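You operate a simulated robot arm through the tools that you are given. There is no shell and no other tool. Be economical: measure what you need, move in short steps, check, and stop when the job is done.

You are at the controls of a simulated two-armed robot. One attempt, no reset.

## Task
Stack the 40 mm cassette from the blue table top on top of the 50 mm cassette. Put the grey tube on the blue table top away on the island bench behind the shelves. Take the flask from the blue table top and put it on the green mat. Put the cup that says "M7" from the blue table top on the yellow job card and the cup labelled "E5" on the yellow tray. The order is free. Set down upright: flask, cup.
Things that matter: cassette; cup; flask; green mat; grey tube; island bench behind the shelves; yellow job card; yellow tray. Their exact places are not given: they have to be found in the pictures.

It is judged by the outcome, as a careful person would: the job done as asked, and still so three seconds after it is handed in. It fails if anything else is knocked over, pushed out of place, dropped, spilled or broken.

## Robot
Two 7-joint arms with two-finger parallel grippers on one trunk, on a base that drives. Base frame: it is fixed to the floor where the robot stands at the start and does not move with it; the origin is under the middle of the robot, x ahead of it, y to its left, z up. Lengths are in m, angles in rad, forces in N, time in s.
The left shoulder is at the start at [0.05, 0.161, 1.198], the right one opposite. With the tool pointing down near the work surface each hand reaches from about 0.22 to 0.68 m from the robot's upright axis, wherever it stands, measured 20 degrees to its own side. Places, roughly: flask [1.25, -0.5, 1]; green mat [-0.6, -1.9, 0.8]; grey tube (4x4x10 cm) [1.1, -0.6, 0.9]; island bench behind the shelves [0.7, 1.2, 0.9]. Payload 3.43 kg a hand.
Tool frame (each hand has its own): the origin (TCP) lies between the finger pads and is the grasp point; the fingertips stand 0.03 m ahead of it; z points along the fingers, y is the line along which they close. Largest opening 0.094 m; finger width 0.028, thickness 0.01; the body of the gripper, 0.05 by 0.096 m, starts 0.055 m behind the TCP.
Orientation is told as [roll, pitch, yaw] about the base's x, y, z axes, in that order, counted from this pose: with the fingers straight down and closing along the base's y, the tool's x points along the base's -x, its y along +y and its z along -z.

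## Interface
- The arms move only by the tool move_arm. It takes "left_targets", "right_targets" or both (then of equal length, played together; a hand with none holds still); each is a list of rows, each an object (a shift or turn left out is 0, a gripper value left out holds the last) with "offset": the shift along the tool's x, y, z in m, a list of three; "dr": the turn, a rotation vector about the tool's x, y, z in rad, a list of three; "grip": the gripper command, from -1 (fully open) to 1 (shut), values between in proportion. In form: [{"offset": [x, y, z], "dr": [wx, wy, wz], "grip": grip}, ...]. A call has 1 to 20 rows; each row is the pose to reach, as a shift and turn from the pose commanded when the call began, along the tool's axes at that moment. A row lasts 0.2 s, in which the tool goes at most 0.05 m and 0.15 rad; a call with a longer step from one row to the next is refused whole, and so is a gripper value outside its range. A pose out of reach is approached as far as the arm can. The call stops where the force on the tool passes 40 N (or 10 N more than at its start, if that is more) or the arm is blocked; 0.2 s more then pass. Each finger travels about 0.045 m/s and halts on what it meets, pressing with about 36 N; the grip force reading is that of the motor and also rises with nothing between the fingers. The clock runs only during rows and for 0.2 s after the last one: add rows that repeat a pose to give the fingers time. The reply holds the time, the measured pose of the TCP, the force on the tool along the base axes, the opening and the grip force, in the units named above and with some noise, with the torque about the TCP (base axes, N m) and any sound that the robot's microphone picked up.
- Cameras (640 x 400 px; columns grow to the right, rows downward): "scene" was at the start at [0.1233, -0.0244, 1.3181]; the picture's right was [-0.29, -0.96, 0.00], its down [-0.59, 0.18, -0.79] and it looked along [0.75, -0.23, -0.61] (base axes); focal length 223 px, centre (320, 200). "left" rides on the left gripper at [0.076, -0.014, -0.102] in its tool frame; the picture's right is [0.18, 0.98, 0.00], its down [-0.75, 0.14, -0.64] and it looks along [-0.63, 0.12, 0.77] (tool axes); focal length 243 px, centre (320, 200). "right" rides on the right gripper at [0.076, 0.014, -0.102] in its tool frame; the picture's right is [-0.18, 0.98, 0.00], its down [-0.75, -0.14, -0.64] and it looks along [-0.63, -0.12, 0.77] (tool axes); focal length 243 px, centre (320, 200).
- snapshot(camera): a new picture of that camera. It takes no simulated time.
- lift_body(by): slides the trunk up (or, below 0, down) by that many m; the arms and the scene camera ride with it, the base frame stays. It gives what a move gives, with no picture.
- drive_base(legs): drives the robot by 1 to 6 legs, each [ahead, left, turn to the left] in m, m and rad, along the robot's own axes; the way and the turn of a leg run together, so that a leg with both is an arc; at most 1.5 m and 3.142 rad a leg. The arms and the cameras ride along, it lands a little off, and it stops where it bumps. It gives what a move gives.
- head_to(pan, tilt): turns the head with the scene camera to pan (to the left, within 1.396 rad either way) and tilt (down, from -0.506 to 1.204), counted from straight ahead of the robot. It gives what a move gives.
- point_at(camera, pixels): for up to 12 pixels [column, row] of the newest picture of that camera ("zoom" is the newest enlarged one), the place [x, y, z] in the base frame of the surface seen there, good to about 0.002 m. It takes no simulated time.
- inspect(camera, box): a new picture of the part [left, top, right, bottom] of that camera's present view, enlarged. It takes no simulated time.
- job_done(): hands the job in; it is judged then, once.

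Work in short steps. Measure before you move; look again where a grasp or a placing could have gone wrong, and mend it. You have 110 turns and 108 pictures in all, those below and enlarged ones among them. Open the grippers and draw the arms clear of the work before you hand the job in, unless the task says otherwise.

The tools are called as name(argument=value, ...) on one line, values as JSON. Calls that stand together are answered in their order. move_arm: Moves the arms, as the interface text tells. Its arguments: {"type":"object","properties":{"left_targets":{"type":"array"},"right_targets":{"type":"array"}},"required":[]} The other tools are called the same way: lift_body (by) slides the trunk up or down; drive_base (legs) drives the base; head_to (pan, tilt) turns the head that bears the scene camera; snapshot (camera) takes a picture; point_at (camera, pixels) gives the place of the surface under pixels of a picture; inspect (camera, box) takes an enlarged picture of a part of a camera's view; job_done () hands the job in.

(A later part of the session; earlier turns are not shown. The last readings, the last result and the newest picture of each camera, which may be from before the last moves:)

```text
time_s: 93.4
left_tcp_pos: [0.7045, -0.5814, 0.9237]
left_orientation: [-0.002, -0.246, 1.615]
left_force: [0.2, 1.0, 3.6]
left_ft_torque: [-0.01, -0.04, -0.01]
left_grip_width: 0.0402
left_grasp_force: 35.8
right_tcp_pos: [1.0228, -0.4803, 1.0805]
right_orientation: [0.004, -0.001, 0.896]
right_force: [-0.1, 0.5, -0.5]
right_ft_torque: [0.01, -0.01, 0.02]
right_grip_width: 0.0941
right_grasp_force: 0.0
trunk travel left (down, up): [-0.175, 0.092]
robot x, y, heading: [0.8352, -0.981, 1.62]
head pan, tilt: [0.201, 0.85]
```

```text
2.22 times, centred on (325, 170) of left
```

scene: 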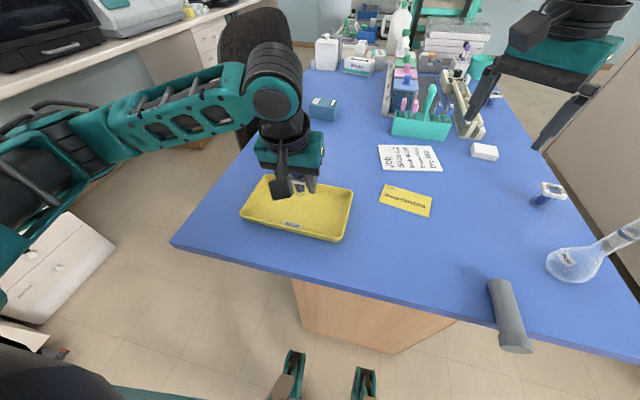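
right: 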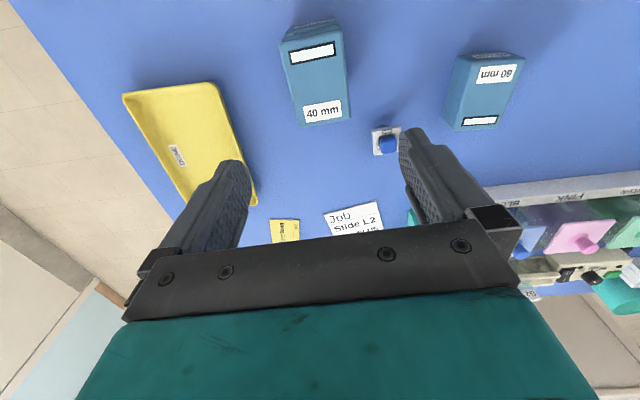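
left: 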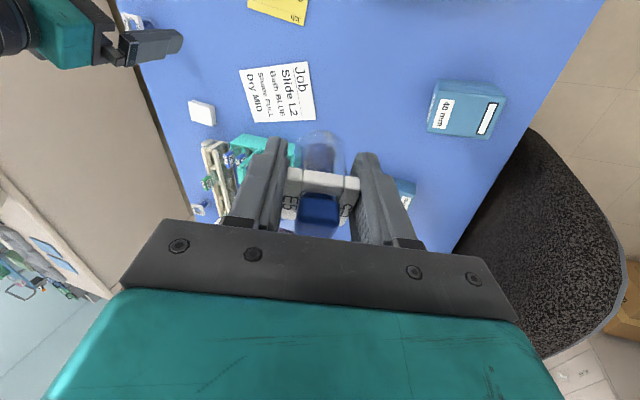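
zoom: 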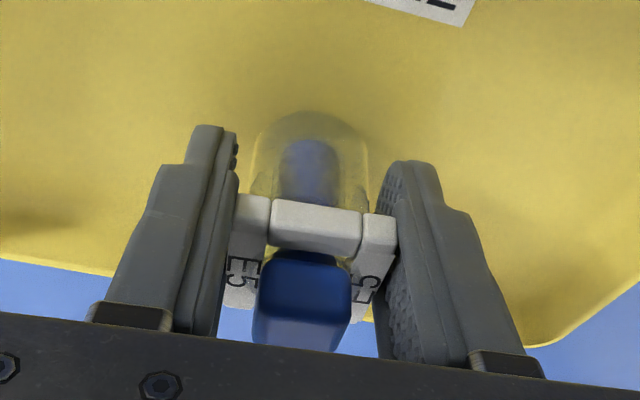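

Contact (3.6 N). Open and rise straight up.

move_arm(left_targets=[{"grip": 0.0}, {"grip": -0.3}, {"grip": -0.3}, {"grip": -0.3}, {"offset": [-0.0073, 0, -0.029], "grip": -0.3}, {"offset": [-0.0181, 0, -0.0728], "grip": -0.3}, {"offset": [-0.03, 0, -0.12], "grip": -0.3}, {"offset": [-0.04, 0, -0.16], "grip": -0.6}, {"offset": [-0.05, 0, -0.2], "grip": -1}, {"offset": [-0.05, 0, -0.2], "dr": [0, 0.12, 0]}, {"offset": [-0.05, 0, -0.2], "dr": [0, 0.246, 0]}])

inspect(camera="scene", box=[220, 140, 380, 250])

```text
time_s: 95.8
left_tcp_pos: [0.7053, -0.5834, 1.1293]
left_orientation: [-0.001, 0.003, 1.613]
left_force: [-0.1, 0.1, -0.1]
left_ft_torque: [0.0, 0.01, 0.02]
left_grip_width: 0.0938
left_grasp_force: 0.1
right_tcp_pos: [1.0225, -0.4807, 1.0793]
right_orientation: [0.004, 0.0, 0.896]
right_force: [-0.2, 0.5, 0.2]
right_ft_torque: [-0.02, 0.01, -0.01]
right_grip_width: 0.0941
right_grasp_force: 0.1
trunk travel left (down, up): [-0.175, 0.092]
robot x, y, heading: [0.8388, -0.9783, 1.617]
head pan, tilt: [0.201, 0.85]
```

```text
3.64 times, centred on (300, 195) of scene
```

zoom: 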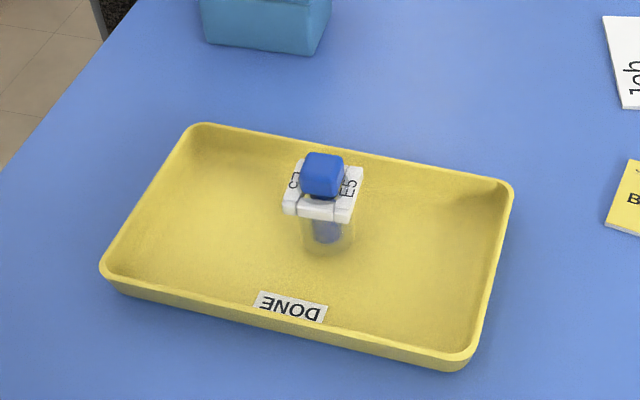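

E5 stands upright in the tray. Next the far cup: I first tuck the right hand (natural yaw, back and up) and then drive around to the table's right side, facing it.

move_arm(right_targets=[{"offset": [0, 0, -0.04], "dr": [0, 0, -0.14]}, {"offset": [0, 0, -0.08], "dr": [0, 0, -0.28]}, {"offset": [0.0, 0, -0.1], "dr": [0, 0, -0.42]}, {"offset": [0.02, -0.03, -0.1], "dr": [0, 0, -0.56]}, {"offset": [0.04, -0.06, -0.1], "dr": [0, 0, -0.7]}, {"offset": [0.06, -0.09, -0.1], "dr": [0, 0, -0.72]}, {"offset": [0.08, -0.12, -0.1], "dr": [0, 0, -0.72]}], left_targets=[{"offset": [0, 0.02, -0.02]}, {"offset": [0, 0.04, -0.04]}, {"offset": [0.01, 0.06, -0.05]}, {"offset": [0.03, 0.08, -0.05]}, {"offset": [0.05, 0.1, -0.05]}, {"offset": [0.07, 0.12, -0.05]}, {"offset": [0.07, 0.13, -0.05]}])

```text
time_s: 97.4
left_tcp_pos: [0.578, -0.6577, 1.1799]
left_orientation: [-0.002, 0.003, 1.61]
left_force: [-0.3, 0.3, 0.6]
left_ft_torque: [0.0, 0.0, -0.02]
left_grip_width: 0.0939
left_grasp_force: 0.1
right_tcp_pos: [1.0669, -0.618, 1.181]
right_orientation: [0.001, -0.002, 1.615]
right_force: [-0.2, -0.2, -0.7]
right_ft_torque: [0.02, 0.01, 0.0]
right_grip_width: 0.0942
right_grasp_force: 0.1
trunk travel left (down, up): [-0.175, 0.092]
robot x, y, heading: [0.8365, -0.9803, 1.621]
head pan, tilt: [0.201, 0.85]
```

drive_base(legs=[[-0.4, 0, 0], [0, -0.95, 0], [0, 0, 1.525], [0, -1.2, 0]])

head_to(pan=-0.2, tilt=0.75)

snapshot(camera="scene")

```text
time_s: 114.0
left_tcp_pos: [1.444, -0.3667, 1.1781]
left_orientation: [-0.002, 0.001, -3.12]
left_force: [-0.1, 0.6, 0.5]
left_ft_torque: [0.0, 0.01, 0.01]
left_grip_width: 0.0941
left_grasp_force: 0.1
right_tcp_pos: [1.4127, 0.1209, 1.1799]
right_orientation: [0.003, -0.005, -3.12]
right_force: [0.4, -0.1, -0.1]
right_ft_torque: [-0.03, 0.06, -0.01]
right_grip_width: 0.0939
right_grasp_force: 0.1
trunk travel left (down, up): [-0.175, 0.092]
robot x, y, heading: [1.7695, -0.1138, -3.12]
head pan, tilt: [0.201, 0.85]
```

```text
time_s: 114.8
left_tcp_pos: [1.4449, -0.3665, 1.1788]
left_orientation: [-0.001, 0.001, -3.121]
left_force: [-0.8, -0.1, -0.1]
left_ft_torque: [0.02, 0.0, 0.0]
left_grip_width: 0.0941
left_grasp_force: 0.1
right_tcp_pos: [1.4134, 0.1219, 1.1804]
right_orientation: [0.001, -0.004, -3.122]
right_force: [0.3, 0.4, -0.1]
right_ft_torque: [0.01, -0.01, -0.02]
right_grip_width: 0.0941
right_grasp_force: 0.0
trunk travel left (down, up): [-0.175, 0.092]
robot x, y, heading: [1.7723, -0.1166, -3.117]
head pan, tilt: [-0.201, 0.75]
```

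```text
42 pictures are left
```

scene: 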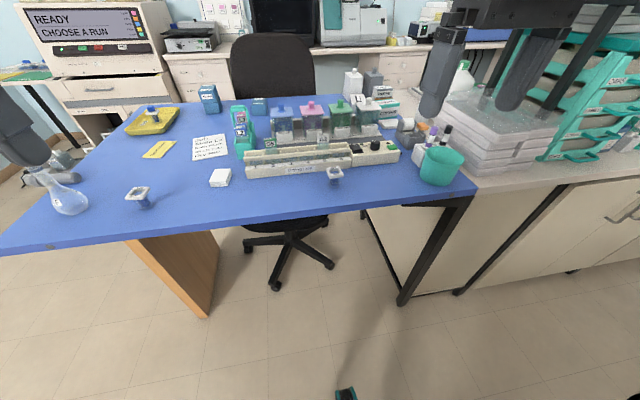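

The cup is at (335,175), the island bench continues at right. I zoom on the cup, and look right at the island too.

inspect(camera="scene", box=[318, 160, 352, 190])

point_at(camera="zoom", pixels=[[200, 120], [430, 120], [180, 200], [470, 190], [320, 240], [320, 150], [230, 180], [410, 170]])

head_to(pan=-1.1, tilt=0.4)

snapshot(camera="scene")

```text
13.33 times, centred on (335, 175) of scene
```

zoom: 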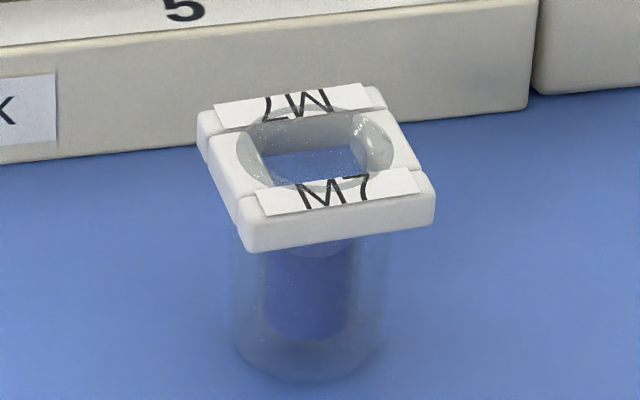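

```text
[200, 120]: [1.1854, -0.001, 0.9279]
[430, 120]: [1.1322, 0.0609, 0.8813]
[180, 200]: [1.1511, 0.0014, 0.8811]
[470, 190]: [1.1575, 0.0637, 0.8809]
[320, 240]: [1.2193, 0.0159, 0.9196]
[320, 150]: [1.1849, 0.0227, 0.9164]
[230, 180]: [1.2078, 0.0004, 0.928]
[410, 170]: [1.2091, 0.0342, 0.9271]
```

```text
time_s: 116.0
left_tcp_pos: [1.4446, -0.367, 1.1791]
left_orientation: [-0.003, 0.002, -3.121]
left_force: [-0.4, -1.0, 0.4]
left_ft_torque: [0.01, -0.03, 0.03]
left_grip_width: 0.0939
left_grasp_force: 0.0
right_tcp_pos: [1.414, 0.121, 1.1802]
right_orientation: [0.002, -0.003, -3.12]
right_force: [-0.2, 0.6, 0.8]
right_ft_torque: [0.0, -0.03, -0.02]
right_grip_width: 0.0938
right_grasp_force: 0.0
trunk travel left (down, up): [-0.175, 0.092]
robot x, y, heading: [1.7746, -0.1111, -3.121]
head pan, tilt: [-1.1, 0.4]
```

```text
40 pictures are left
```

scene: 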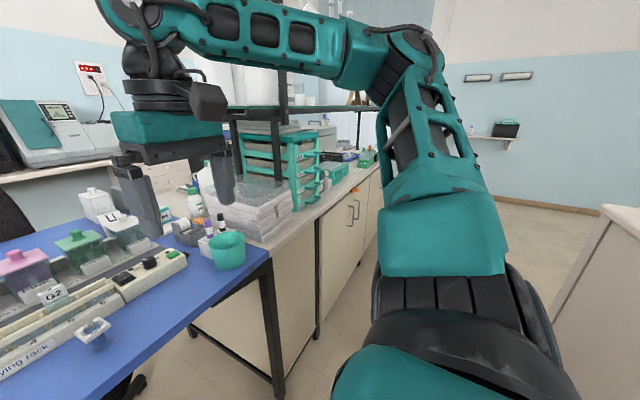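

Label "M7" confirmed; centre ≈(1.203,0.017). I move the right hand above it at z≈1.03 with half-open fingers.

move_arm(right_targets=[{"offset": [-0.043, 0.02, 0], "grip": -0.5}, {"offset": [-0.085, 0.04, 0]}, {"offset": [-0.128, 0.06, 0]}, {"offset": [-0.171, 0.08, 0]}, {"offset": [-0.2132, 0.0994, 0]}, {"offset": [-0.2132, 0.0994, 0.04]}, {"offset": [-0.2132, 0.0994, 0.08]}, {"offset": [-0.2132, 0.0994, 0.12]}, {"offset": [-0.2132, 0.0994, 0.15]}])

snapshot(camera="right")

```text
time_s: 118.0
left_tcp_pos: [1.444, -0.3672, 1.1775]
left_orientation: [-0.001, 0.003, -3.121]
left_force: [-0.6, -0.6, 0.6]
left_ft_torque: [-0.03, 0.0, 0.02]
left_grip_width: 0.0941
left_grasp_force: 0.0
right_tcp_pos: [1.248, 0.0588, 1.0372]
right_orientation: [0.001, -0.002, -3.119]
right_force: [0.0, 0.1, -0.8]
right_ft_torque: [-0.03, 0.0, 0.0]
right_grip_width: 0.0703
right_grasp_force: 0.1
right hand out of reach, approached as far as the arm can: row 4, 5, 6, 7, 8, 9
trunk travel left (down, up): [-0.175, 0.092]
robot x, y, heading: [1.7738, -0.1134, -3.115]
head pan, tilt: [-1.1, 0.4]
```

```text
39 pictures are left
```

right: 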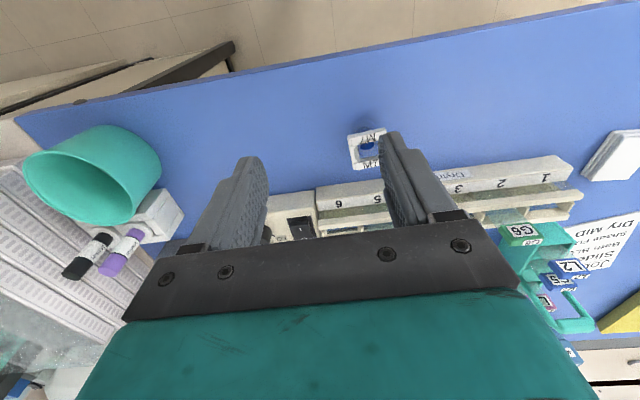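

Reach ends ~45 mm short. I retract the hand command by 0.1 m and drive the base 0.1 m ahead.

move_arm(right_targets=[{"offset": [0.045, 0, 0]}, {"offset": [0.09, 0, 0]}, {"offset": [0.1, 0, 0]}])

drive_base(legs=[[0.1, 0, 0]])

snapshot(camera="right")

```text
time_s: 118.8
left_tcp_pos: [1.4441, -0.3664, 1.1791]
left_orientation: [-0.002, 0.002, -3.12]
left_force: [0.3, 0.4, -0.1]
left_ft_torque: [-0.01, -0.01, 0.01]
left_grip_width: 0.0938
left_grasp_force: 0.0
right_tcp_pos: [1.3498, 0.0618, 1.0393]
right_orientation: [0.002, -0.003, -3.12]
right_force: [-0.2, 0.3, 0.2]
right_ft_torque: [0.01, -0.01, -0.01]
right_grip_width: 0.0705
right_grasp_force: 0.1
trunk travel left (down, up): [-0.175, 0.092]
robot x, y, heading: [1.7725, -0.114, -3.119]
head pan, tilt: [-1.1, 0.4]
```

```text
time_s: 120.0
left_tcp_pos: [1.345, -0.3683, 1.1786]
left_orientation: [-0.001, 0.002, -3.122]
left_force: [-0.6, -1.1, 0.1]
left_ft_torque: [-0.01, -0.01, -0.02]
left_grip_width: 0.0938
left_grasp_force: 0.0
right_tcp_pos: [1.249, 0.0584, 1.0374]
right_orientation: [0.003, 0.0, -3.119]
right_force: [-0.4, 0.3, -0.9]
right_ft_torque: [-0.02, 0.01, 0.0]
right_grip_width: 0.0703
right_grasp_force: 0.0
trunk travel left (down, up): [-0.175, 0.092]
robot x, y, heading: [1.6717, -0.1185, -3.119]
head pan, tilt: [-1.1, 0.4]
```

```text
38 pictures are left
```

right: 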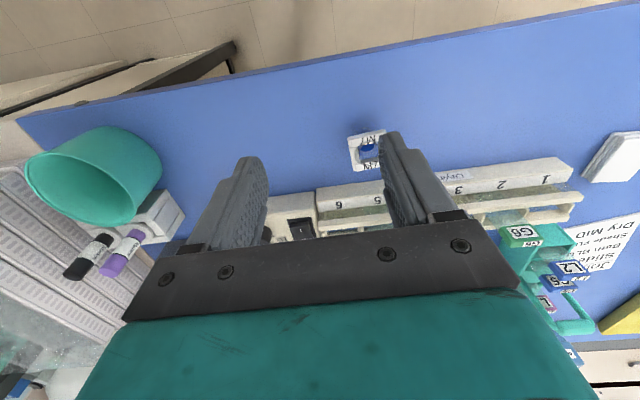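

inspect(camera="right", box=[338, 118, 398, 178])

```text
6.67 times, centred on (368, 148) of right
```

zoom: 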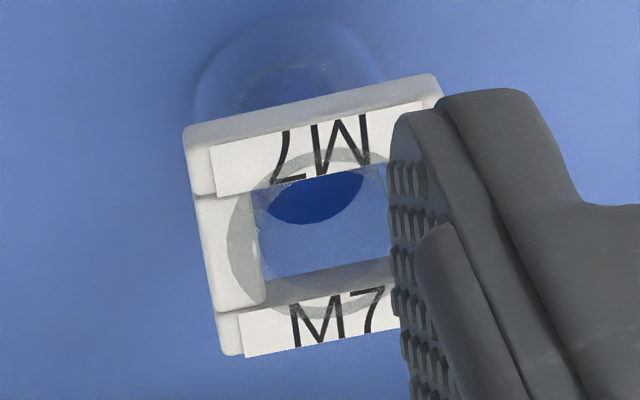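

point_at(camera="zoom", pixels=[[190, 145], [432, 95], [228, 345], [215, 150], [425, 110], [245, 350], [205, 220], [300, 130], [330, 325]])

```text
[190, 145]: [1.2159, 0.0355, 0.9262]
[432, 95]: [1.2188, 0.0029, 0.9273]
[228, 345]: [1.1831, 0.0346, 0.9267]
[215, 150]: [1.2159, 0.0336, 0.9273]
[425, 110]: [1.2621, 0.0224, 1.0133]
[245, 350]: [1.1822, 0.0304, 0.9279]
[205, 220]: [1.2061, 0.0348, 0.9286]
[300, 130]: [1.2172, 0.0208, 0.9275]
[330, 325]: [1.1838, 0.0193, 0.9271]
```

Centre (1.2005,0.017), aligned with the hand. I move over it and down in steps to z≈0.919.

move_arm(right_targets=[{"offset": [-0.025, 0.02, 0]}, {"offset": [-0.0494, 0.0404, 0]}, {"offset": [-0.0494, 0.0404, 0.03]}, {"offset": [-0.0494, 0.0404, 0.06]}])

snapshot(camera="right")

```text
time_s: 121.0
left_tcp_pos: [1.3459, -0.3687, 1.1793]
left_orientation: [-0.001, 0.003, -3.12]
left_force: [0.3, -0.5, 0.3]
left_ft_torque: [-0.02, -0.01, -0.01]
left_grip_width: 0.0937
left_grasp_force: 0.1
right_tcp_pos: [1.2007, 0.021, 0.978]
right_orientation: [0.004, -0.005, -3.12]
right_force: [-0.1, 0.0, -0.2]
right_ft_torque: [-0.02, -0.04, -0.01]
right_grip_width: 0.0705
right_grasp_force: 0.0
right hand out of reach, approached as far as the arm can: row 4
trunk travel left (down, up): [-0.175, 0.092]
robot x, y, heading: [1.668, -0.1165, -3.124]
head pan, tilt: [-1.1, 0.4]
```

```text
36 pictures are left
```

right: 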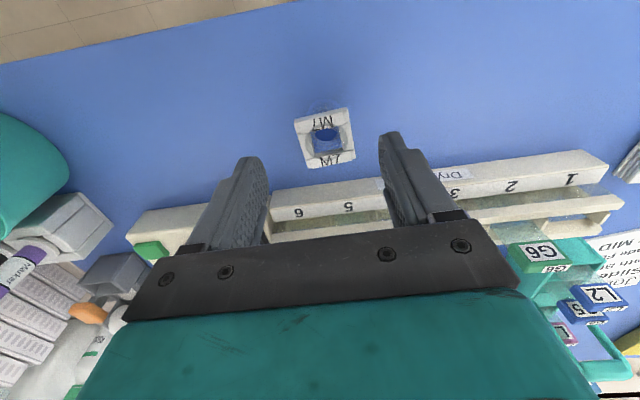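

I trim y by 4 mm and lower by the trunk 0.058 m.

lift_body(by=-0.058)

move_arm(right_targets=[{"offset": [0, 0.003, 0], "grip": -0.4}, {"offset": [0, 0.003, 0], "grip": 0}, {"offset": [0, 0.003, 0], "grip": 0.3}, {"offset": [0, 0.003, 0], "grip": 1}, {"offset": [0, 0.003, 0], "grip": 1}, {"offset": [0, 0.003, 0], "grip": 1}])

snapshot(camera="right")

```text
time_s: 122.0
left_tcp_pos: [1.3453, -0.3699, 1.1205]
left_orientation: [-0.002, 0.001, -3.121]
left_force: [0.0, -0.1, 0.4]
left_ft_torque: [0.0, -0.02, 0.02]
left_grip_width: 0.0941
left_grasp_force: 0.0
right_tcp_pos: [1.2018, 0.0219, 0.9213]
right_orientation: [0.002, -0.004, -3.118]
right_force: [0.2, -0.3, -0.9]
right_ft_torque: [-0.01, 0.02, 0.02]
right_grip_width: 0.0703
right_grasp_force: 0.0
trunk travel left (down, up): [-0.117, 0.15]
robot x, y, heading: [1.6719, -0.1124, -3.12]
head pan, tilt: [-1.1, 0.4]
```

```text
time_s: 123.4
left_tcp_pos: [1.3457, -0.3688, 1.1217]
left_orientation: [-0.001, 0.002, -3.122]
left_force: [-0.4, 0.5, 0.6]
left_ft_torque: [0.04, 0.02, 0.01]
left_grip_width: 0.0938
left_grasp_force: 0.1
right_tcp_pos: [1.2011, 0.0228, 0.9215]
right_orientation: [0.005, -0.003, -3.117]
right_force: [0.0, 0.0, 0.5]
right_ft_torque: [0.01, 0.01, 0.0]
right_grip_width: 0.0404
right_grasp_force: 36.1
trunk travel left (down, up): [-0.117, 0.15]
robot x, y, heading: [1.6748, -0.1167, -3.118]
head pan, tilt: [-1.1, 0.4]
```

```text
35 pictures are left
```

right: 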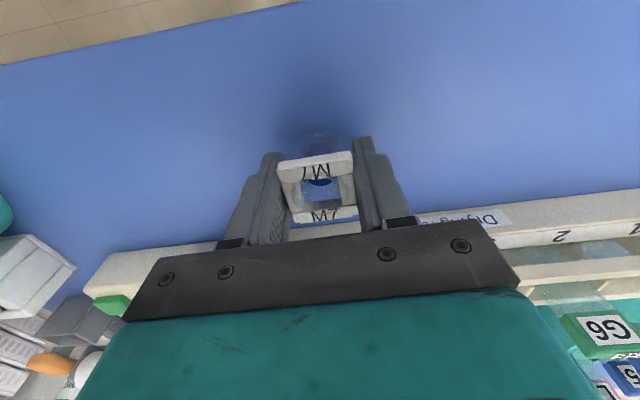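

Gripped M7. I lift with the trunk, then draw the hand back and up.

lift_body(by=0.14)

move_arm(right_targets=[{"offset": [0.025, -0.01, -0.01]}, {"offset": [0.055, -0.02, -0.025]}, {"offset": [0.085, -0.035, -0.04]}, {"offset": [0.115, -0.05, -0.055]}, {"offset": [0.145, -0.065, -0.07]}, {"offset": [0.165, -0.08, -0.08]}, {"offset": [0.165, -0.08, -0.08]}])

```text
time_s: 125.0
left_tcp_pos: [1.3455, -0.3691, 1.26]
left_orientation: [-0.001, 0.003, -3.119]
left_force: [-1.1, -0.7, 0.3]
left_ft_torque: [0.0, 0.02, 0.04]
left_grip_width: 0.094
left_grasp_force: 0.1
right_tcp_pos: [1.2014, 0.022, 1.0621]
right_orientation: [0.005, -0.004, -3.12]
right_force: [-0.5, 0.3, -0.1]
right_ft_torque: [0.02, 0.03, -0.04]
right_grip_width: 0.0404
right_grasp_force: 36.3
trunk travel left (down, up): [-0.257, 0.01]
robot x, y, heading: [1.6713, -0.1173, -3.116]
head pan, tilt: [-1.1, 0.4]
```

```text
time_s: 126.6
left_tcp_pos: [1.3456, -0.3689, 1.2606]
left_orientation: [-0.001, 0.002, -3.12]
left_force: [0.8, 0.9, -0.9]
left_ft_torque: [-0.02, 0.02, -0.01]
left_grip_width: 0.0939
left_grasp_force: 0.1
right_tcp_pos: [1.3621, 0.1069, 1.1389]
right_orientation: [0.001, -0.002, -3.118]
right_force: [0.0, 0.0, -0.4]
right_ft_torque: [0.02, -0.01, -0.02]
right_grip_width: 0.0399
right_grasp_force: 36.2
trunk travel left (down, up): [-0.257, 0.01]
robot x, y, heading: [1.6712, -0.1177, -3.122]
head pan, tilt: [-1.1, 0.4]
```

Drive back around to the table end with the cup held level.

drive_base(legs=[[-0.13, 0, 0], [0, 1.25, 0], [0, 0, -1.585], [0, 1.04, 0]])

head_to(pan=-0.2, tilt=0.7)

snapshot(camera="scene")

```text
time_s: 142.5
left_tcp_pos: [0.5571, -1.0972, 1.2602]
left_orientation: [-0.003, 0.001, 1.637]
left_force: [0.2, 0.3, -0.2]
left_ft_torque: [0.02, 0.03, 0.0]
left_grip_width: 0.0942
left_grasp_force: 0.1
right_tcp_pos: [1.0328, -1.0929, 1.139]
right_orientation: [0.002, -0.004, 1.639]
right_force: [0.1, 0.1, -0.2]
right_ft_torque: [-0.01, 0.02, 0.01]
right_grip_width: 0.0405
right_grasp_force: 35.8
trunk travel left (down, up): [-0.257, 0.01]
robot x, y, heading: [0.825, -1.4175, 1.64]
head pan, tilt: [-1.1, 0.4]
```

```text
time_s: 143.7
left_tcp_pos: [0.5572, -1.0971, 1.26]
left_orientation: [-0.001, 0.002, 1.637]
left_force: [-0.1, -0.1, -0.2]
left_ft_torque: [-0.03, 0.0, 0.01]
left_grip_width: 0.0936
left_grasp_force: 0.1
right_tcp_pos: [1.0332, -1.0926, 1.1388]
right_orientation: [0.004, -0.003, 1.64]
right_force: [-0.4, 0.1, -0.6]
right_ft_torque: [0.03, 0.0, 0.02]
right_grip_width: 0.0404
right_grasp_force: 36.2
trunk travel left (down, up): [-0.257, 0.01]
robot x, y, heading: [0.8275, -1.4125, 1.644]
head pan, tilt: [-0.201, 0.7]
```

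```text
34 pictures are left
```

scene: 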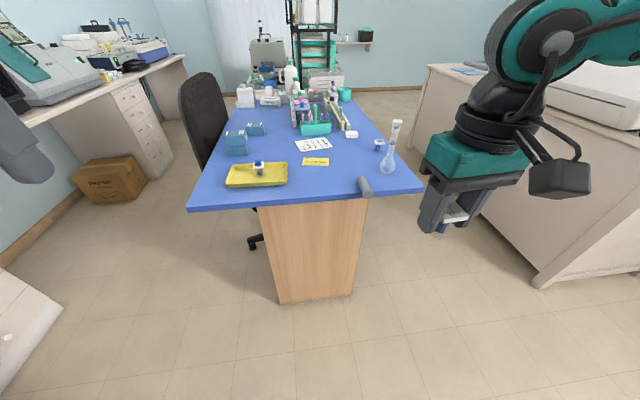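

I drive to (0.76,-0.98) at the table end.

drive_base(legs=[[0.43, 0.035, -0.06]])

head_to(pan=-0.1, tilt=0.85)

snapshot(camera="scene")

```text
time_s: 146.3
left_tcp_pos: [0.5246, -0.6541, 1.2614]
left_orientation: [-0.003, 0.002, 1.575]
left_force: [1.6, 0.3, 0.5]
left_ft_torque: [0.0, 0.03, 0.01]
left_grip_width: 0.094
left_grasp_force: 0.1
right_tcp_pos: [1.0016, -0.6792, 1.139]
right_orientation: [0.003, -0.002, 1.575]
right_force: [-0.1, 0.0, -0.7]
right_ft_torque: [0.02, 0.0, -0.03]
right_grip_width: 0.0407
right_grasp_force: 36.1
trunk travel left (down, up): [-0.257, 0.01]
robot x, y, heading: [0.7752, -0.9867, 1.576]
head pan, tilt: [-0.201, 0.7]
```

```text
time_s: 147.0
left_tcp_pos: [0.5269, -0.6552, 1.2604]
left_orientation: [-0.003, 0.003, 1.575]
left_force: [0.2, 0.5, -0.4]
left_ft_torque: [0.01, 0.0, -0.01]
left_grip_width: 0.0941
left_grasp_force: 0.0
right_tcp_pos: [1.002, -0.6781, 1.1388]
right_orientation: [0.003, -0.003, 1.577]
right_force: [0.0, 0.7, 0.5]
right_ft_torque: [0.01, -0.02, 0.01]
right_grip_width: 0.0404
right_grasp_force: 36.1
trunk travel left (down, up): [-0.257, 0.01]
robot x, y, heading: [0.7709, -0.9881, 1.577]
head pan, tilt: [-0.099, 0.85]
```

```text
33 pictures are left
```

scene: 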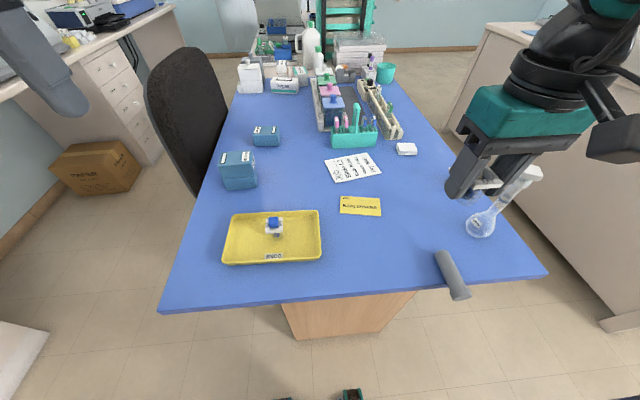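

I move the cup above the card centre (0.918,-0.503) and go down to z≈0.96.

move_arm(right_targets=[{"offset": [-0.035, 0.0166, 0]}, {"offset": [-0.07, 0.0332, 0]}, {"offset": [-0.105, 0.05, 0]}, {"offset": [-0.14, 0.0664, 0]}, {"offset": [-0.1755, 0.083, 0]}, {"offset": [-0.1755, 0.083, 0.035]}, {"offset": [-0.1755, 0.083, 0.07]}, {"offset": [-0.1755, 0.083, 0.105]}, {"offset": [-0.1755, 0.083, 0.14]}, {"offset": [-0.1755, 0.083, 0.175]}])

inspect(camera="scene", box=[300, 140, 440, 240])

snapshot(camera="right")

```text
time_s: 149.2
left_tcp_pos: [0.5253, -0.6532, 1.2614]
left_orientation: [-0.004, 0.002, 1.574]
left_force: [0.5, -0.4, 0.5]
left_ft_torque: [0.01, 0.0, 0.0]
left_grip_width: 0.094
left_grasp_force: 0.1
right_tcp_pos: [0.9474, -0.5288, 0.9877]
right_orientation: [0.003, -0.005, 1.577]
right_force: [-0.3, 0.0, -0.1]
right_ft_torque: [-0.01, -0.01, 0.02]
right_grip_width: 0.0407
right_grasp_force: 35.7
right hand out of reach, approached as far as the arm can: row 7, 8, 9, 10
trunk travel left (down, up): [-0.257, 0.01]
robot x, y, heading: [0.7714, -0.9856, 1.582]
head pan, tilt: [-0.099, 0.85]
```

```text
4.00 times, centred on (370, 190) of scene
```

zoom: 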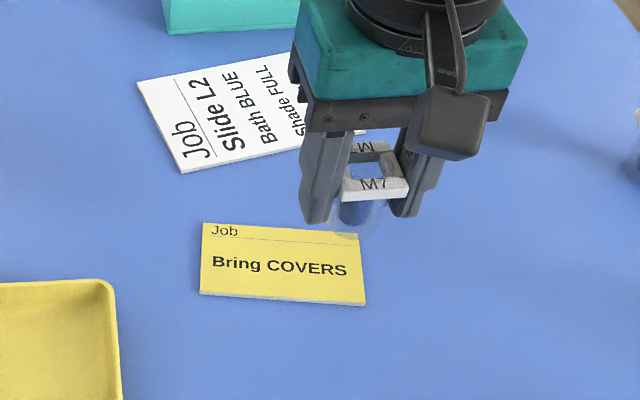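

```text
31 pictures are left
```

right: 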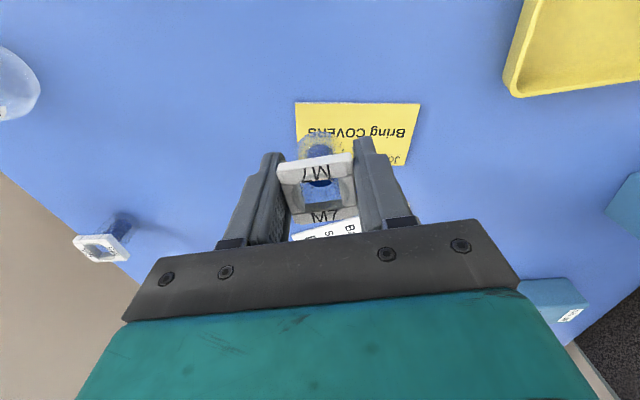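

Reach is limited with the trunk this high. I raise the hand 0.1, lower the trunk 0.15, then correct toward the card.

move_arm(right_targets=[{"offset": [0, 0, -0.035]}, {"offset": [0, 0, -0.07]}, {"offset": [0, 0, -0.11]}, {"offset": [0, 0, -0.14]}])

lift_body(by=-0.16)

```text
time_s: 150.2
left_tcp_pos: [0.5256, -0.6538, 1.2603]
left_orientation: [-0.002, 0.002, 1.574]
left_force: [0.1, 0.6, -0.2]
left_ft_torque: [0.0, -0.01, 0.04]
left_grip_width: 0.0938
left_grasp_force: 0.0
right_tcp_pos: [0.9507, -0.5279, 1.1309]
right_orientation: [0.003, -0.004, 1.576]
right_force: [-0.5, 0.1, -0.6]
right_ft_torque: [-0.02, 0.0, -0.01]
right_grip_width: 0.0404
right_grasp_force: 35.8
trunk travel left (down, up): [-0.257, 0.01]
robot x, y, heading: [0.7693, -0.9855, 1.575]
head pan, tilt: [-0.099, 0.85]
```

```text
time_s: 152.0
left_tcp_pos: [0.5261, -0.6536, 1.101]
left_orientation: [-0.003, 0.0, 1.574]
left_force: [0.1, -0.1, -0.7]
left_ft_torque: [-0.01, 0.0, 0.01]
left_grip_width: 0.0939
left_grasp_force: 0.0
right_tcp_pos: [0.9505, -0.5272, 0.9706]
right_orientation: [0.004, -0.004, 1.576]
right_force: [0.6, 0.3, 0.0]
right_ft_torque: [-0.02, 0.01, 0.02]
right_grip_width: 0.0403
right_grasp_force: 36.0
trunk travel left (down, up): [-0.097, 0.17]
robot x, y, heading: [0.7724, -0.984, 1.576]
head pan, tilt: [-0.099, 0.85]
```

Now a direct correction: 28 mm left, 21 mm ahead, and down to 0.934.

move_arm(right_targets=[{"offset": [-0.021, 0.0285, 0]}, {"offset": [-0.021, 0.0285, 0.02]}, {"offset": [-0.021, 0.0285, 0.036]}])

inspect(camera="scene", box=[300, 140, 440, 240])

```text
time_s: 152.8
left_tcp_pos: [0.5252, -0.655, 1.1003]
left_orientation: [0.0, 0.003, 1.573]
left_force: [0.7, -1.5, 0.4]
left_ft_torque: [-0.01, -0.02, -0.01]
left_grip_width: 0.0939
left_grasp_force: 0.0
right_tcp_pos: [0.921, -0.506, 0.9325]
right_orientation: [0.004, -0.003, 1.577]
right_force: [0.0, -0.1, -1.0]
right_ft_torque: [-0.03, 0.0, -0.02]
right_grip_width: 0.0402
right_grasp_force: 36.6
trunk travel left (down, up): [-0.097, 0.17]
robot x, y, heading: [0.7715, -0.9849, 1.58]
head pan, tilt: [-0.099, 0.85]
```

```text
4.00 times, centred on (370, 190) of scene
```

zoom: 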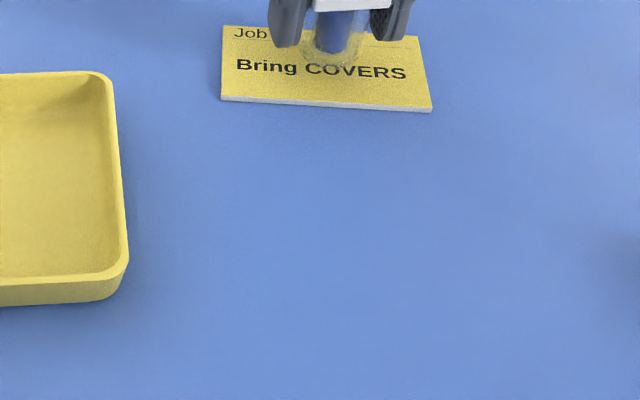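

Over the card. Lower to contact, open gently, rise.

move_arm(right_targets=[{"offset": [0, 0, 0.004]}, {"offset": [0, 0, 0.006]}, {"offset": [0, 0, 0.0075]}, {"offset": [0, 0, 0.0075]}])

move_arm(right_targets=[{"grip": 0.0}, {"grip": -0.3}, {"grip": -0.3}, {"grip": -0.3}, {"offset": [0, 0, -0.02], "grip": -0.3}, {"offset": [0, 0, -0.06], "grip": -0.3}, {"offset": [0, 0, -0.1], "grip": -0.3}, {"offset": [0, 0, -0.15], "grip": -1}])

head_to(pan=-0.4, tilt=0.85)

snapshot(camera="scene")

```text
time_s: 153.8
left_tcp_pos: [0.5274, -0.6544, 1.1008]
left_orientation: [-0.001, 0.002, 1.573]
left_force: [-0.2, 0.2, -0.2]
left_ft_torque: [0.0, 0.01, -0.01]
left_grip_width: 0.0941
left_grasp_force: 0.1
right_tcp_pos: [0.9216, -0.5067, 0.9256]
right_orientation: [0.003, -0.002, 1.577]
right_force: [0.3, -0.1, -0.2]
right_ft_torque: [-0.01, -0.01, 0.03]
right_grip_width: 0.0405
right_grasp_force: 35.7
trunk travel left (down, up): [-0.097, 0.17]
robot x, y, heading: [0.7747, -0.9866, 1.575]
head pan, tilt: [-0.099, 0.85]
```

```text
time_s: 155.6
left_tcp_pos: [0.5255, -0.6548, 1.1019]
left_orientation: [-0.003, 0.001, 1.573]
left_force: [-0.4, -1.1, -0.5]
left_ft_torque: [-0.03, 0.03, -0.02]
left_grip_width: 0.0939
left_grasp_force: 0.1
right_tcp_pos: [0.9288, -0.5119, 1.0707]
right_orientation: [0.005, -0.002, 1.575]
right_force: [-0.2, 0.2, -0.3]
right_ft_torque: [-0.04, -0.02, 0.0]
right_grip_width: 0.094
right_grasp_force: 0.2
right hand out of reach, approached as far as the arm can: row 8
trunk travel left (down, up): [-0.097, 0.17]
robot x, y, heading: [0.7737, -0.9889, 1.575]
head pan, tilt: [-0.099, 0.85]
```

```text
time_s: 156.4
left_tcp_pos: [0.5267, -0.654, 1.1002]
left_orientation: [0.0, 0.003, 1.574]
left_force: [-0.5, 0.6, 0.7]
left_ft_torque: [-0.01, 0.04, -0.01]
left_grip_width: 0.0941
left_grasp_force: 0.0
right_tcp_pos: [0.9287, -0.511, 1.0702]
right_orientation: [0.005, -0.005, 1.577]
right_force: [-0.2, 0.1, 0.4]
right_ft_torque: [-0.02, -0.04, 0.0]
right_grip_width: 0.0939
right_grasp_force: 0.0
trunk travel left (down, up): [-0.097, 0.17]
robot x, y, heading: [0.7742, -0.9858, 1.581]
head pan, tilt: [-0.4, 0.85]
```

```text
29 pictures are left
```

scene: 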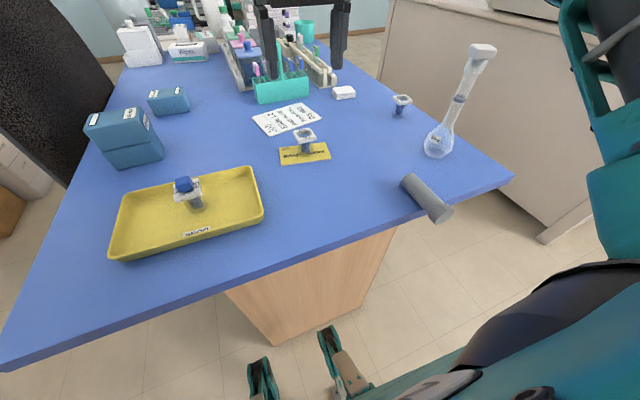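

M7 stands on the card. Now the tube: measure its axis points.

inspect(camera="scene", box=[390, 150, 470, 230])

point_at(camera="zoom", pixels=[[110, 120], [90, 150], [180, 175], [230, 220], [265, 260], [300, 285], [210, 260], [330, 320], [240, 290], [250, 180]])

```text
5.00 times, centred on (430, 190) of scene
```

zoom: 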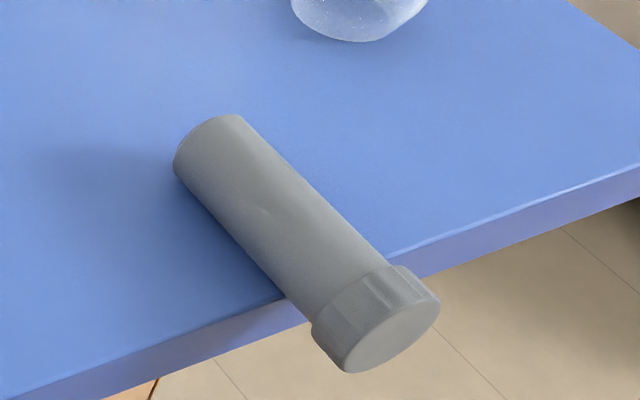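

```text
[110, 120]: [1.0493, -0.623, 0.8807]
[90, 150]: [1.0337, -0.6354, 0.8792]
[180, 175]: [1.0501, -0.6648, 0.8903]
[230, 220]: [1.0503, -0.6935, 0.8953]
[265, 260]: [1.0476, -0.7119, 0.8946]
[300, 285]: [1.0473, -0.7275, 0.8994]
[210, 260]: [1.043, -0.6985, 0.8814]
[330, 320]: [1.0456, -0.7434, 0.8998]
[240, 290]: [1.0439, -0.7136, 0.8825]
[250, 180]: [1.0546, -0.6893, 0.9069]
```

Tube lies along y at x≈1.057, y -0.645…-0.755, top z 0.911. I tuck the right hand back and up, then shift the base right 0.42 m to take the tube with the left hand.

move_arm(right_targets=[{"offset": [0.03, 0, -0.025]}, {"offset": [0.06, -0.01, -0.05]}, {"offset": [0.09, -0.025, -0.075]}, {"offset": [0.12, -0.04, -0.1]}, {"offset": [0.14, -0.06, -0.12]}])

drive_base(legs=[[-0.02, -0.43, 0]])

snapshot(camera="left")

```text
time_s: 157.6
left_tcp_pos: [0.5264, -0.6553, 1.1025]
left_orientation: [-0.004, 0.001, 1.574]
left_force: [0.4, -1.3, 0.1]
left_ft_torque: [0.0, -0.01, 0.03]
left_grip_width: 0.094
left_grasp_force: 0.1
right_tcp_pos: [0.9914, -0.6543, 1.1889]
right_orientation: [0.003, -0.004, 1.579]
right_force: [0.0, 0.6, 0.7]
right_ft_torque: [0.01, 0.0, -0.02]
right_grip_width: 0.0941
right_grasp_force: 0.1
trunk travel left (down, up): [-0.097, 0.17]
robot x, y, heading: [0.7725, -0.9896, 1.581]
head pan, tilt: [-0.4, 0.85]
```

```text
time_s: 160.2
left_tcp_pos: [0.941, -0.6715, 1.1012]
left_orientation: [-0.003, 0.004, 1.587]
left_force: [-0.9, -0.2, -0.3]
left_ft_torque: [-0.02, 0.03, -0.01]
left_grip_width: 0.0941
left_grasp_force: 0.0
right_tcp_pos: [1.406, -0.664, 1.1885]
right_orientation: [0.003, -0.004, 1.587]
right_force: [-0.2, 0.0, -0.3]
right_ft_torque: [-0.02, -0.01, 0.0]
right_grip_width: 0.0937
right_grasp_force: 0.1
trunk travel left (down, up): [-0.097, 0.17]
robot x, y, heading: [1.1906, -1.0005, 1.595]
head pan, tilt: [-0.4, 0.85]
```

```text
27 pictures are left
```

left: 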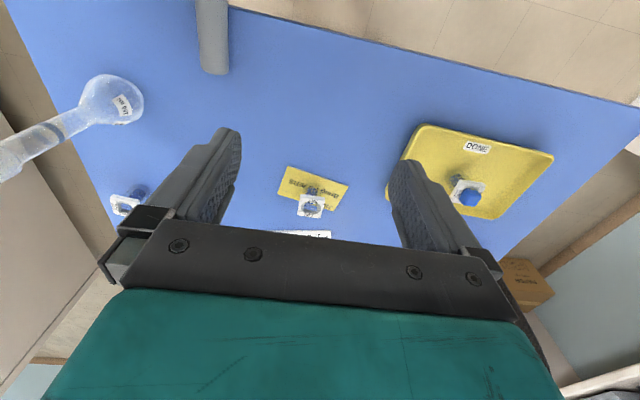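

point_at(camera="left", pixels=[[200, 55], [227, 55], [213, 55], [199, 10], [227, 10], [213, 10], [214, 74], [213, 30]])

```text
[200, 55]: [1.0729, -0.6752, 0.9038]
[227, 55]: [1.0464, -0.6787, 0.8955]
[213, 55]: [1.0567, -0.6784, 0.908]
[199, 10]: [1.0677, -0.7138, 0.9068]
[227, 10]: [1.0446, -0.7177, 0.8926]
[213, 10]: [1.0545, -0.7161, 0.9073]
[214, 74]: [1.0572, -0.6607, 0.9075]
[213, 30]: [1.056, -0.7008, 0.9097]
```

I align and go over the tube at (1.058,-0.690), then down to z≈0.917.

move_arm(left_targets=[{"offset": [0.007, -0.039, 0], "dr": [0, 0, 0.03], "grip": -0.5}, {"offset": [0.014, -0.078, 0], "dr": [0, 0, 0.06]}, {"offset": [0.0204, -0.1167, 0], "dr": [0, 0, 0.07]}, {"offset": [0.0204, -0.1167, 0.04], "dr": [0, 0, 0.07]}, {"offset": [0.0204, -0.1167, 0.08], "dr": [0, 0, 0.07]}, {"offset": [0.0204, -0.1167, 0.12], "dr": [0, 0, 0.07]}])

snapshot(camera="left")

```text
time_s: 161.6
left_tcp_pos: [1.0588, -0.6883, 0.9798]
left_orientation: [-0.002, 0.001, 1.518]
left_force: [-0.4, -0.2, -0.5]
left_ft_torque: [0.02, 0.0, 0.0]
left_grip_width: 0.0707
left_grasp_force: 0.1
right_tcp_pos: [1.4064, -0.6643, 1.1893]
right_orientation: [0.002, -0.004, 1.588]
right_force: [0.0, 0.6, 0.5]
right_ft_torque: [-0.02, 0.0, -0.03]
right_grip_width: 0.0938
right_grasp_force: 0.1
trunk travel left (down, up): [-0.097, 0.17]
robot x, y, heading: [1.1914, -1.0029, 1.589]
head pan, tilt: [-0.4, 0.85]
```

```text
26 pictures are left
```

left: 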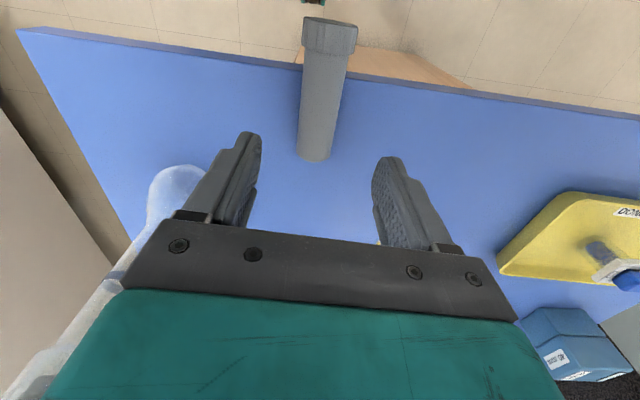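

Well aligned. Down 62 mm to 0.917 and close, then lift.

move_arm(left_targets=[{"offset": [0, 0, 0.03]}, {"offset": [0, 0, 0.055]}, {"offset": [0, 0, 0.062]}, {"offset": [0, 0, 0.062], "grip": 0}, {"offset": [0, 0, 0.062], "grip": 0.4}, {"offset": [0, 0, 0.062], "grip": 1}, {"offset": [0, 0, 0.062], "grip": 1}, {"offset": [0, 0, 0.062], "grip": 1}, {"offset": [0, 0, 0.03], "grip": 1}, {"offset": [0, 0, -0.01], "grip": 1}, {"offset": [0, 0, -0.05], "grip": 1}, {"offset": [0, 0, -0.1], "grip": 1}, {"offset": [0, 0, -0.14], "grip": 1}])

snapshot(camera="left")

```text
time_s: 164.4
left_tcp_pos: [1.0604, -0.6913, 1.123]
left_orientation: [-0.002, 0.003, 1.516]
left_force: [0.1, 0.2, -0.4]
left_ft_torque: [0.0, -0.01, 0.0]
left_grip_width: 0.0272
left_grasp_force: 35.8
right_tcp_pos: [1.4059, -0.6649, 1.1891]
right_orientation: [0.003, -0.003, 1.589]
right_force: [-0.1, -0.5, -0.1]
right_ft_torque: [0.04, 0.02, -0.01]
right_grip_width: 0.0939
right_grasp_force: 0.0
trunk travel left (down, up): [-0.097, 0.17]
robot x, y, heading: [1.1913, -0.9991, 1.588]
head pan, tilt: [-0.4, 0.85]
```

```text
25 pictures are left
```

left: 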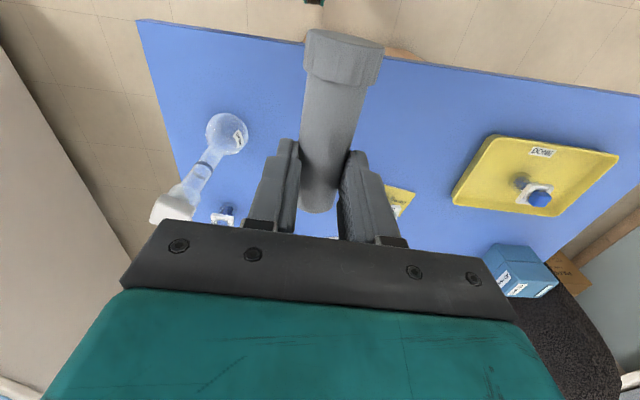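

Tube is held. I now tilt the right hand forward (~1.0 rad) and lower it to z≈1.0 off the table's side, ready to take the flask by its neck; the left hand with the tube goes up a little.

move_arm(right_targets=[{"offset": [0.0125, 0, 0.024], "dr": [0, -0.13, 0]}, {"offset": [0.025, 0, 0.048], "dr": [0, -0.26, 0]}, {"offset": [0.0375, 0, 0.072], "dr": [0, -0.39, 0]}, {"offset": [0.05, 0, 0.096], "dr": [0, -0.52, 0]}, {"offset": [0.0625, 0, 0.12], "dr": [0, -0.65, 0]}, {"offset": [0.075, 0, 0.144], "dr": [0, -0.78, 0]}, {"offset": [0.0875, 0, 0.168], "dr": [0, -0.91, 0]}, {"offset": [0.1, 0, 0.185], "dr": [0, -1.04, 0]}], left_targets=[{"offset": [0, 0.01, -0.01]}, {"offset": [0, 0.02, -0.02]}, {"offset": [0, 0.03, -0.03]}, {"offset": [0, 0.04, -0.04]}, {"offset": [0, 0.05, -0.05]}, {"offset": [0, 0.06, -0.06]}, {"offset": [0, 0.07, -0.07]}, {"offset": [0, 0.08, -0.08]}])

head_to(pan=-0.3, tilt=0.7)

snapshot(camera="scene")

```text
time_s: 166.2
left_tcp_pos: [0.9761, -0.6865, 1.2008]
left_orientation: [-0.005, 0.001, 1.517]
left_force: [-0.3, -0.2, -0.1]
left_ft_torque: [0.03, -0.04, -0.03]
left_grip_width: 0.0272
left_grasp_force: 36.5
right_tcp_pos: [1.3547, -0.6763, 1.164]
right_orientation: [0.002, -1.048, 1.588]
right_force: [1.0, 0.7, -0.2]
right_ft_torque: [0.02, -0.04, -0.06]
right_grip_width: 0.094
right_grasp_force: 0.1
right hand out of reach, approached as far as the arm can: row 5, 6, 7, 8
trunk travel left (down, up): [-0.097, 0.17]
robot x, y, heading: [1.1885, -1.0003, 1.588]
head pan, tilt: [-0.4, 0.85]
```

```text
time_s: 166.9
left_tcp_pos: [0.9774, -0.6865, 1.201]
left_orientation: [-0.002, 0.002, 1.516]
left_force: [-0.5, 0.2, -0.7]
left_ft_torque: [-0.02, 0.02, -0.04]
left_grip_width: 0.0272
left_grasp_force: 36.2
right_tcp_pos: [1.3572, -0.676, 1.1615]
right_orientation: [0.005, -1.041, 1.582]
right_force: [0.5, 0.4, -0.1]
right_ft_torque: [0.0, -0.02, 0.02]
right_grip_width: 0.0941
right_grasp_force: 0.1
trunk travel left (down, up): [-0.097, 0.17]
robot x, y, heading: [1.198, -0.9979, 1.591]
head pan, tilt: [-0.3, 0.7]
```

```text
24 pictures are left
```

scene: 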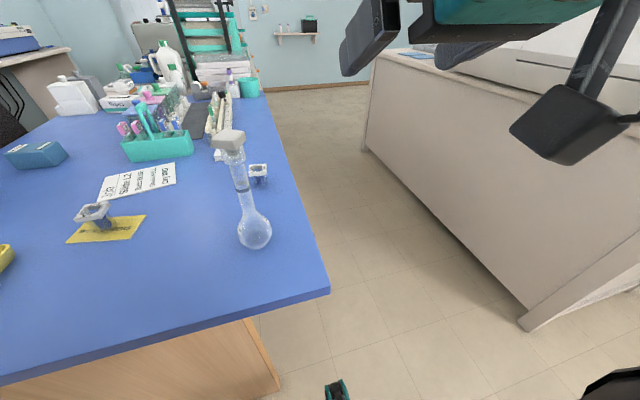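

Strong tilt prevents going low. I reduce tilt to ≈0.7 rad and lower toward z 0.99.

move_arm(right_targets=[{"dr": [0, 0.12, 0]}, {"dr": [0, 0.24, 0]}, {"dr": [0, 0.34, 0]}, {"offset": [0.034, 0, 0.02], "dr": [0, 0.34, 0]}, {"offset": [0.069, 0, 0.04], "dr": [0, 0.34, 0]}, {"offset": [0.104, 0, 0.06], "dr": [0, 0.34, 0]}, {"offset": [0.138, 0, 0.08], "dr": [0, 0.34, 0]}, {"offset": [0.147, 0, 0.085], "dr": [0, 0.34, 0]}])

```text
time_s: 168.7
left_tcp_pos: [0.9785, -0.6867, 1.2015]
left_orientation: [-0.002, 0.001, 1.516]
left_force: [-0.1, 0.2, -0.7]
left_ft_torque: [0.03, 0.0, 0.02]
left_grip_width: 0.0272
left_grasp_force: 35.9
right_tcp_pos: [1.344, -0.6322, 1.0165]
right_orientation: [0.003, -0.704, 1.587]
right_force: [0.8, -0.3, 0.2]
right_ft_torque: [0.03, -0.02, 0.01]
right_grip_width: 0.0942
right_grasp_force: 0.1
right hand out of reach, approached as far as the arm can: row 6, 7, 8
trunk travel left (down, up): [-0.097, 0.17]
robot x, y, heading: [1.1892, -1.0012, 1.585]
head pan, tilt: [-0.3, 0.7]
```

Tilted 0.7 rad the hand gets to z 1.017; lowering the trunk gives the rest. I measure the flask neck in the present picture.

inspect(camera="scene", box=[200, 120, 290, 255])

point_at(camera="scene", pixels=[[243, 190], [245, 200], [240, 180], [229, 131], [215, 138], [243, 139], [254, 230], [238, 165], [247, 207]])

```text
2.96 times, centred on (245, 188) of scene
```

zoom: 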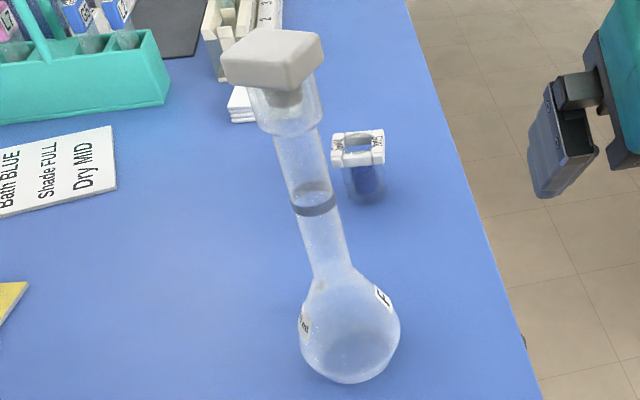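

```text
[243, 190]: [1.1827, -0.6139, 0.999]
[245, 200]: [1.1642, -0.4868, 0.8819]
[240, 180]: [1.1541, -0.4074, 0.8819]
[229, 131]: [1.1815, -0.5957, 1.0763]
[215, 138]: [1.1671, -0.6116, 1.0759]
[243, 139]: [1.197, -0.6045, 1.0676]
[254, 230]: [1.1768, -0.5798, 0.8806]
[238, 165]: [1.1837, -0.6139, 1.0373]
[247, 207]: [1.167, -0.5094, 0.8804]
```

Flask axis ≈(1.182,-0.604). I back off 0.12, shift left 0.165, then lower the trunk 0.03.

drive_base(legs=[[-0.12, 0, 0], [0, 0.165, 0]])

lift_body(by=-0.032)

snapshot(camera="right")

```text
time_s: 171.0
left_tcp_pos: [0.8163, -0.8102, 1.2022]
left_orientation: [-0.003, 0.002, 1.515]
left_force: [0.3, 0.4, -0.2]
left_ft_torque: [-0.03, 0.01, 0.0]
left_grip_width: 0.0276
left_grasp_force: 36.1
right_tcp_pos: [1.1825, -0.7545, 1.0158]
right_orientation: [0.004, -0.703, 1.584]
right_force: [0.7, 0.1, 0.3]
right_ft_torque: [0.0, -0.04, 0.03]
right_grip_width: 0.0941
right_grasp_force: 0.1
trunk travel left (down, up): [-0.097, 0.17]
robot x, y, heading: [1.0318, -1.1255, 1.589]
head pan, tilt: [-0.3, 0.7]
```

```text
time_s: 171.8
left_tcp_pos: [0.8168, -0.8098, 1.1699]
left_orientation: [-0.001, 0.0, 1.516]
left_force: [0.1, -0.6, 0.0]
left_ft_torque: [0.05, -0.03, 0.02]
left_grip_width: 0.0272
left_grasp_force: 36.0
right_tcp_pos: [1.1813, -0.7551, 0.9834]
right_orientation: [0.005, -0.704, 1.585]
right_force: [-0.2, -0.3, -0.3]
right_ft_torque: [0.01, 0.02, -0.03]
right_grip_width: 0.0937
right_grasp_force: 0.1
trunk travel left (down, up): [-0.065, 0.202]
robot x, y, heading: [1.0296, -1.127, 1.588]
head pan, tilt: [-0.3, 0.7]
```

```text
22 pictures are left
```

right: 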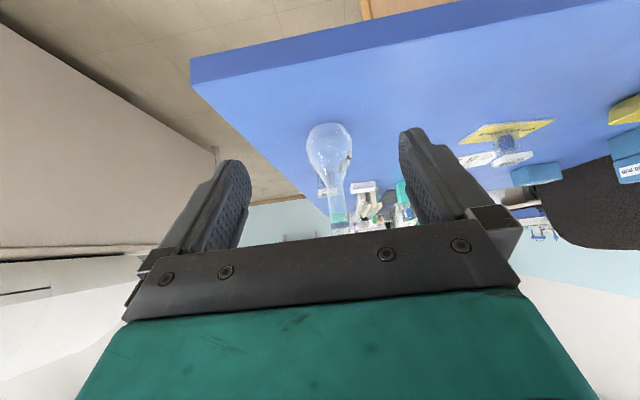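

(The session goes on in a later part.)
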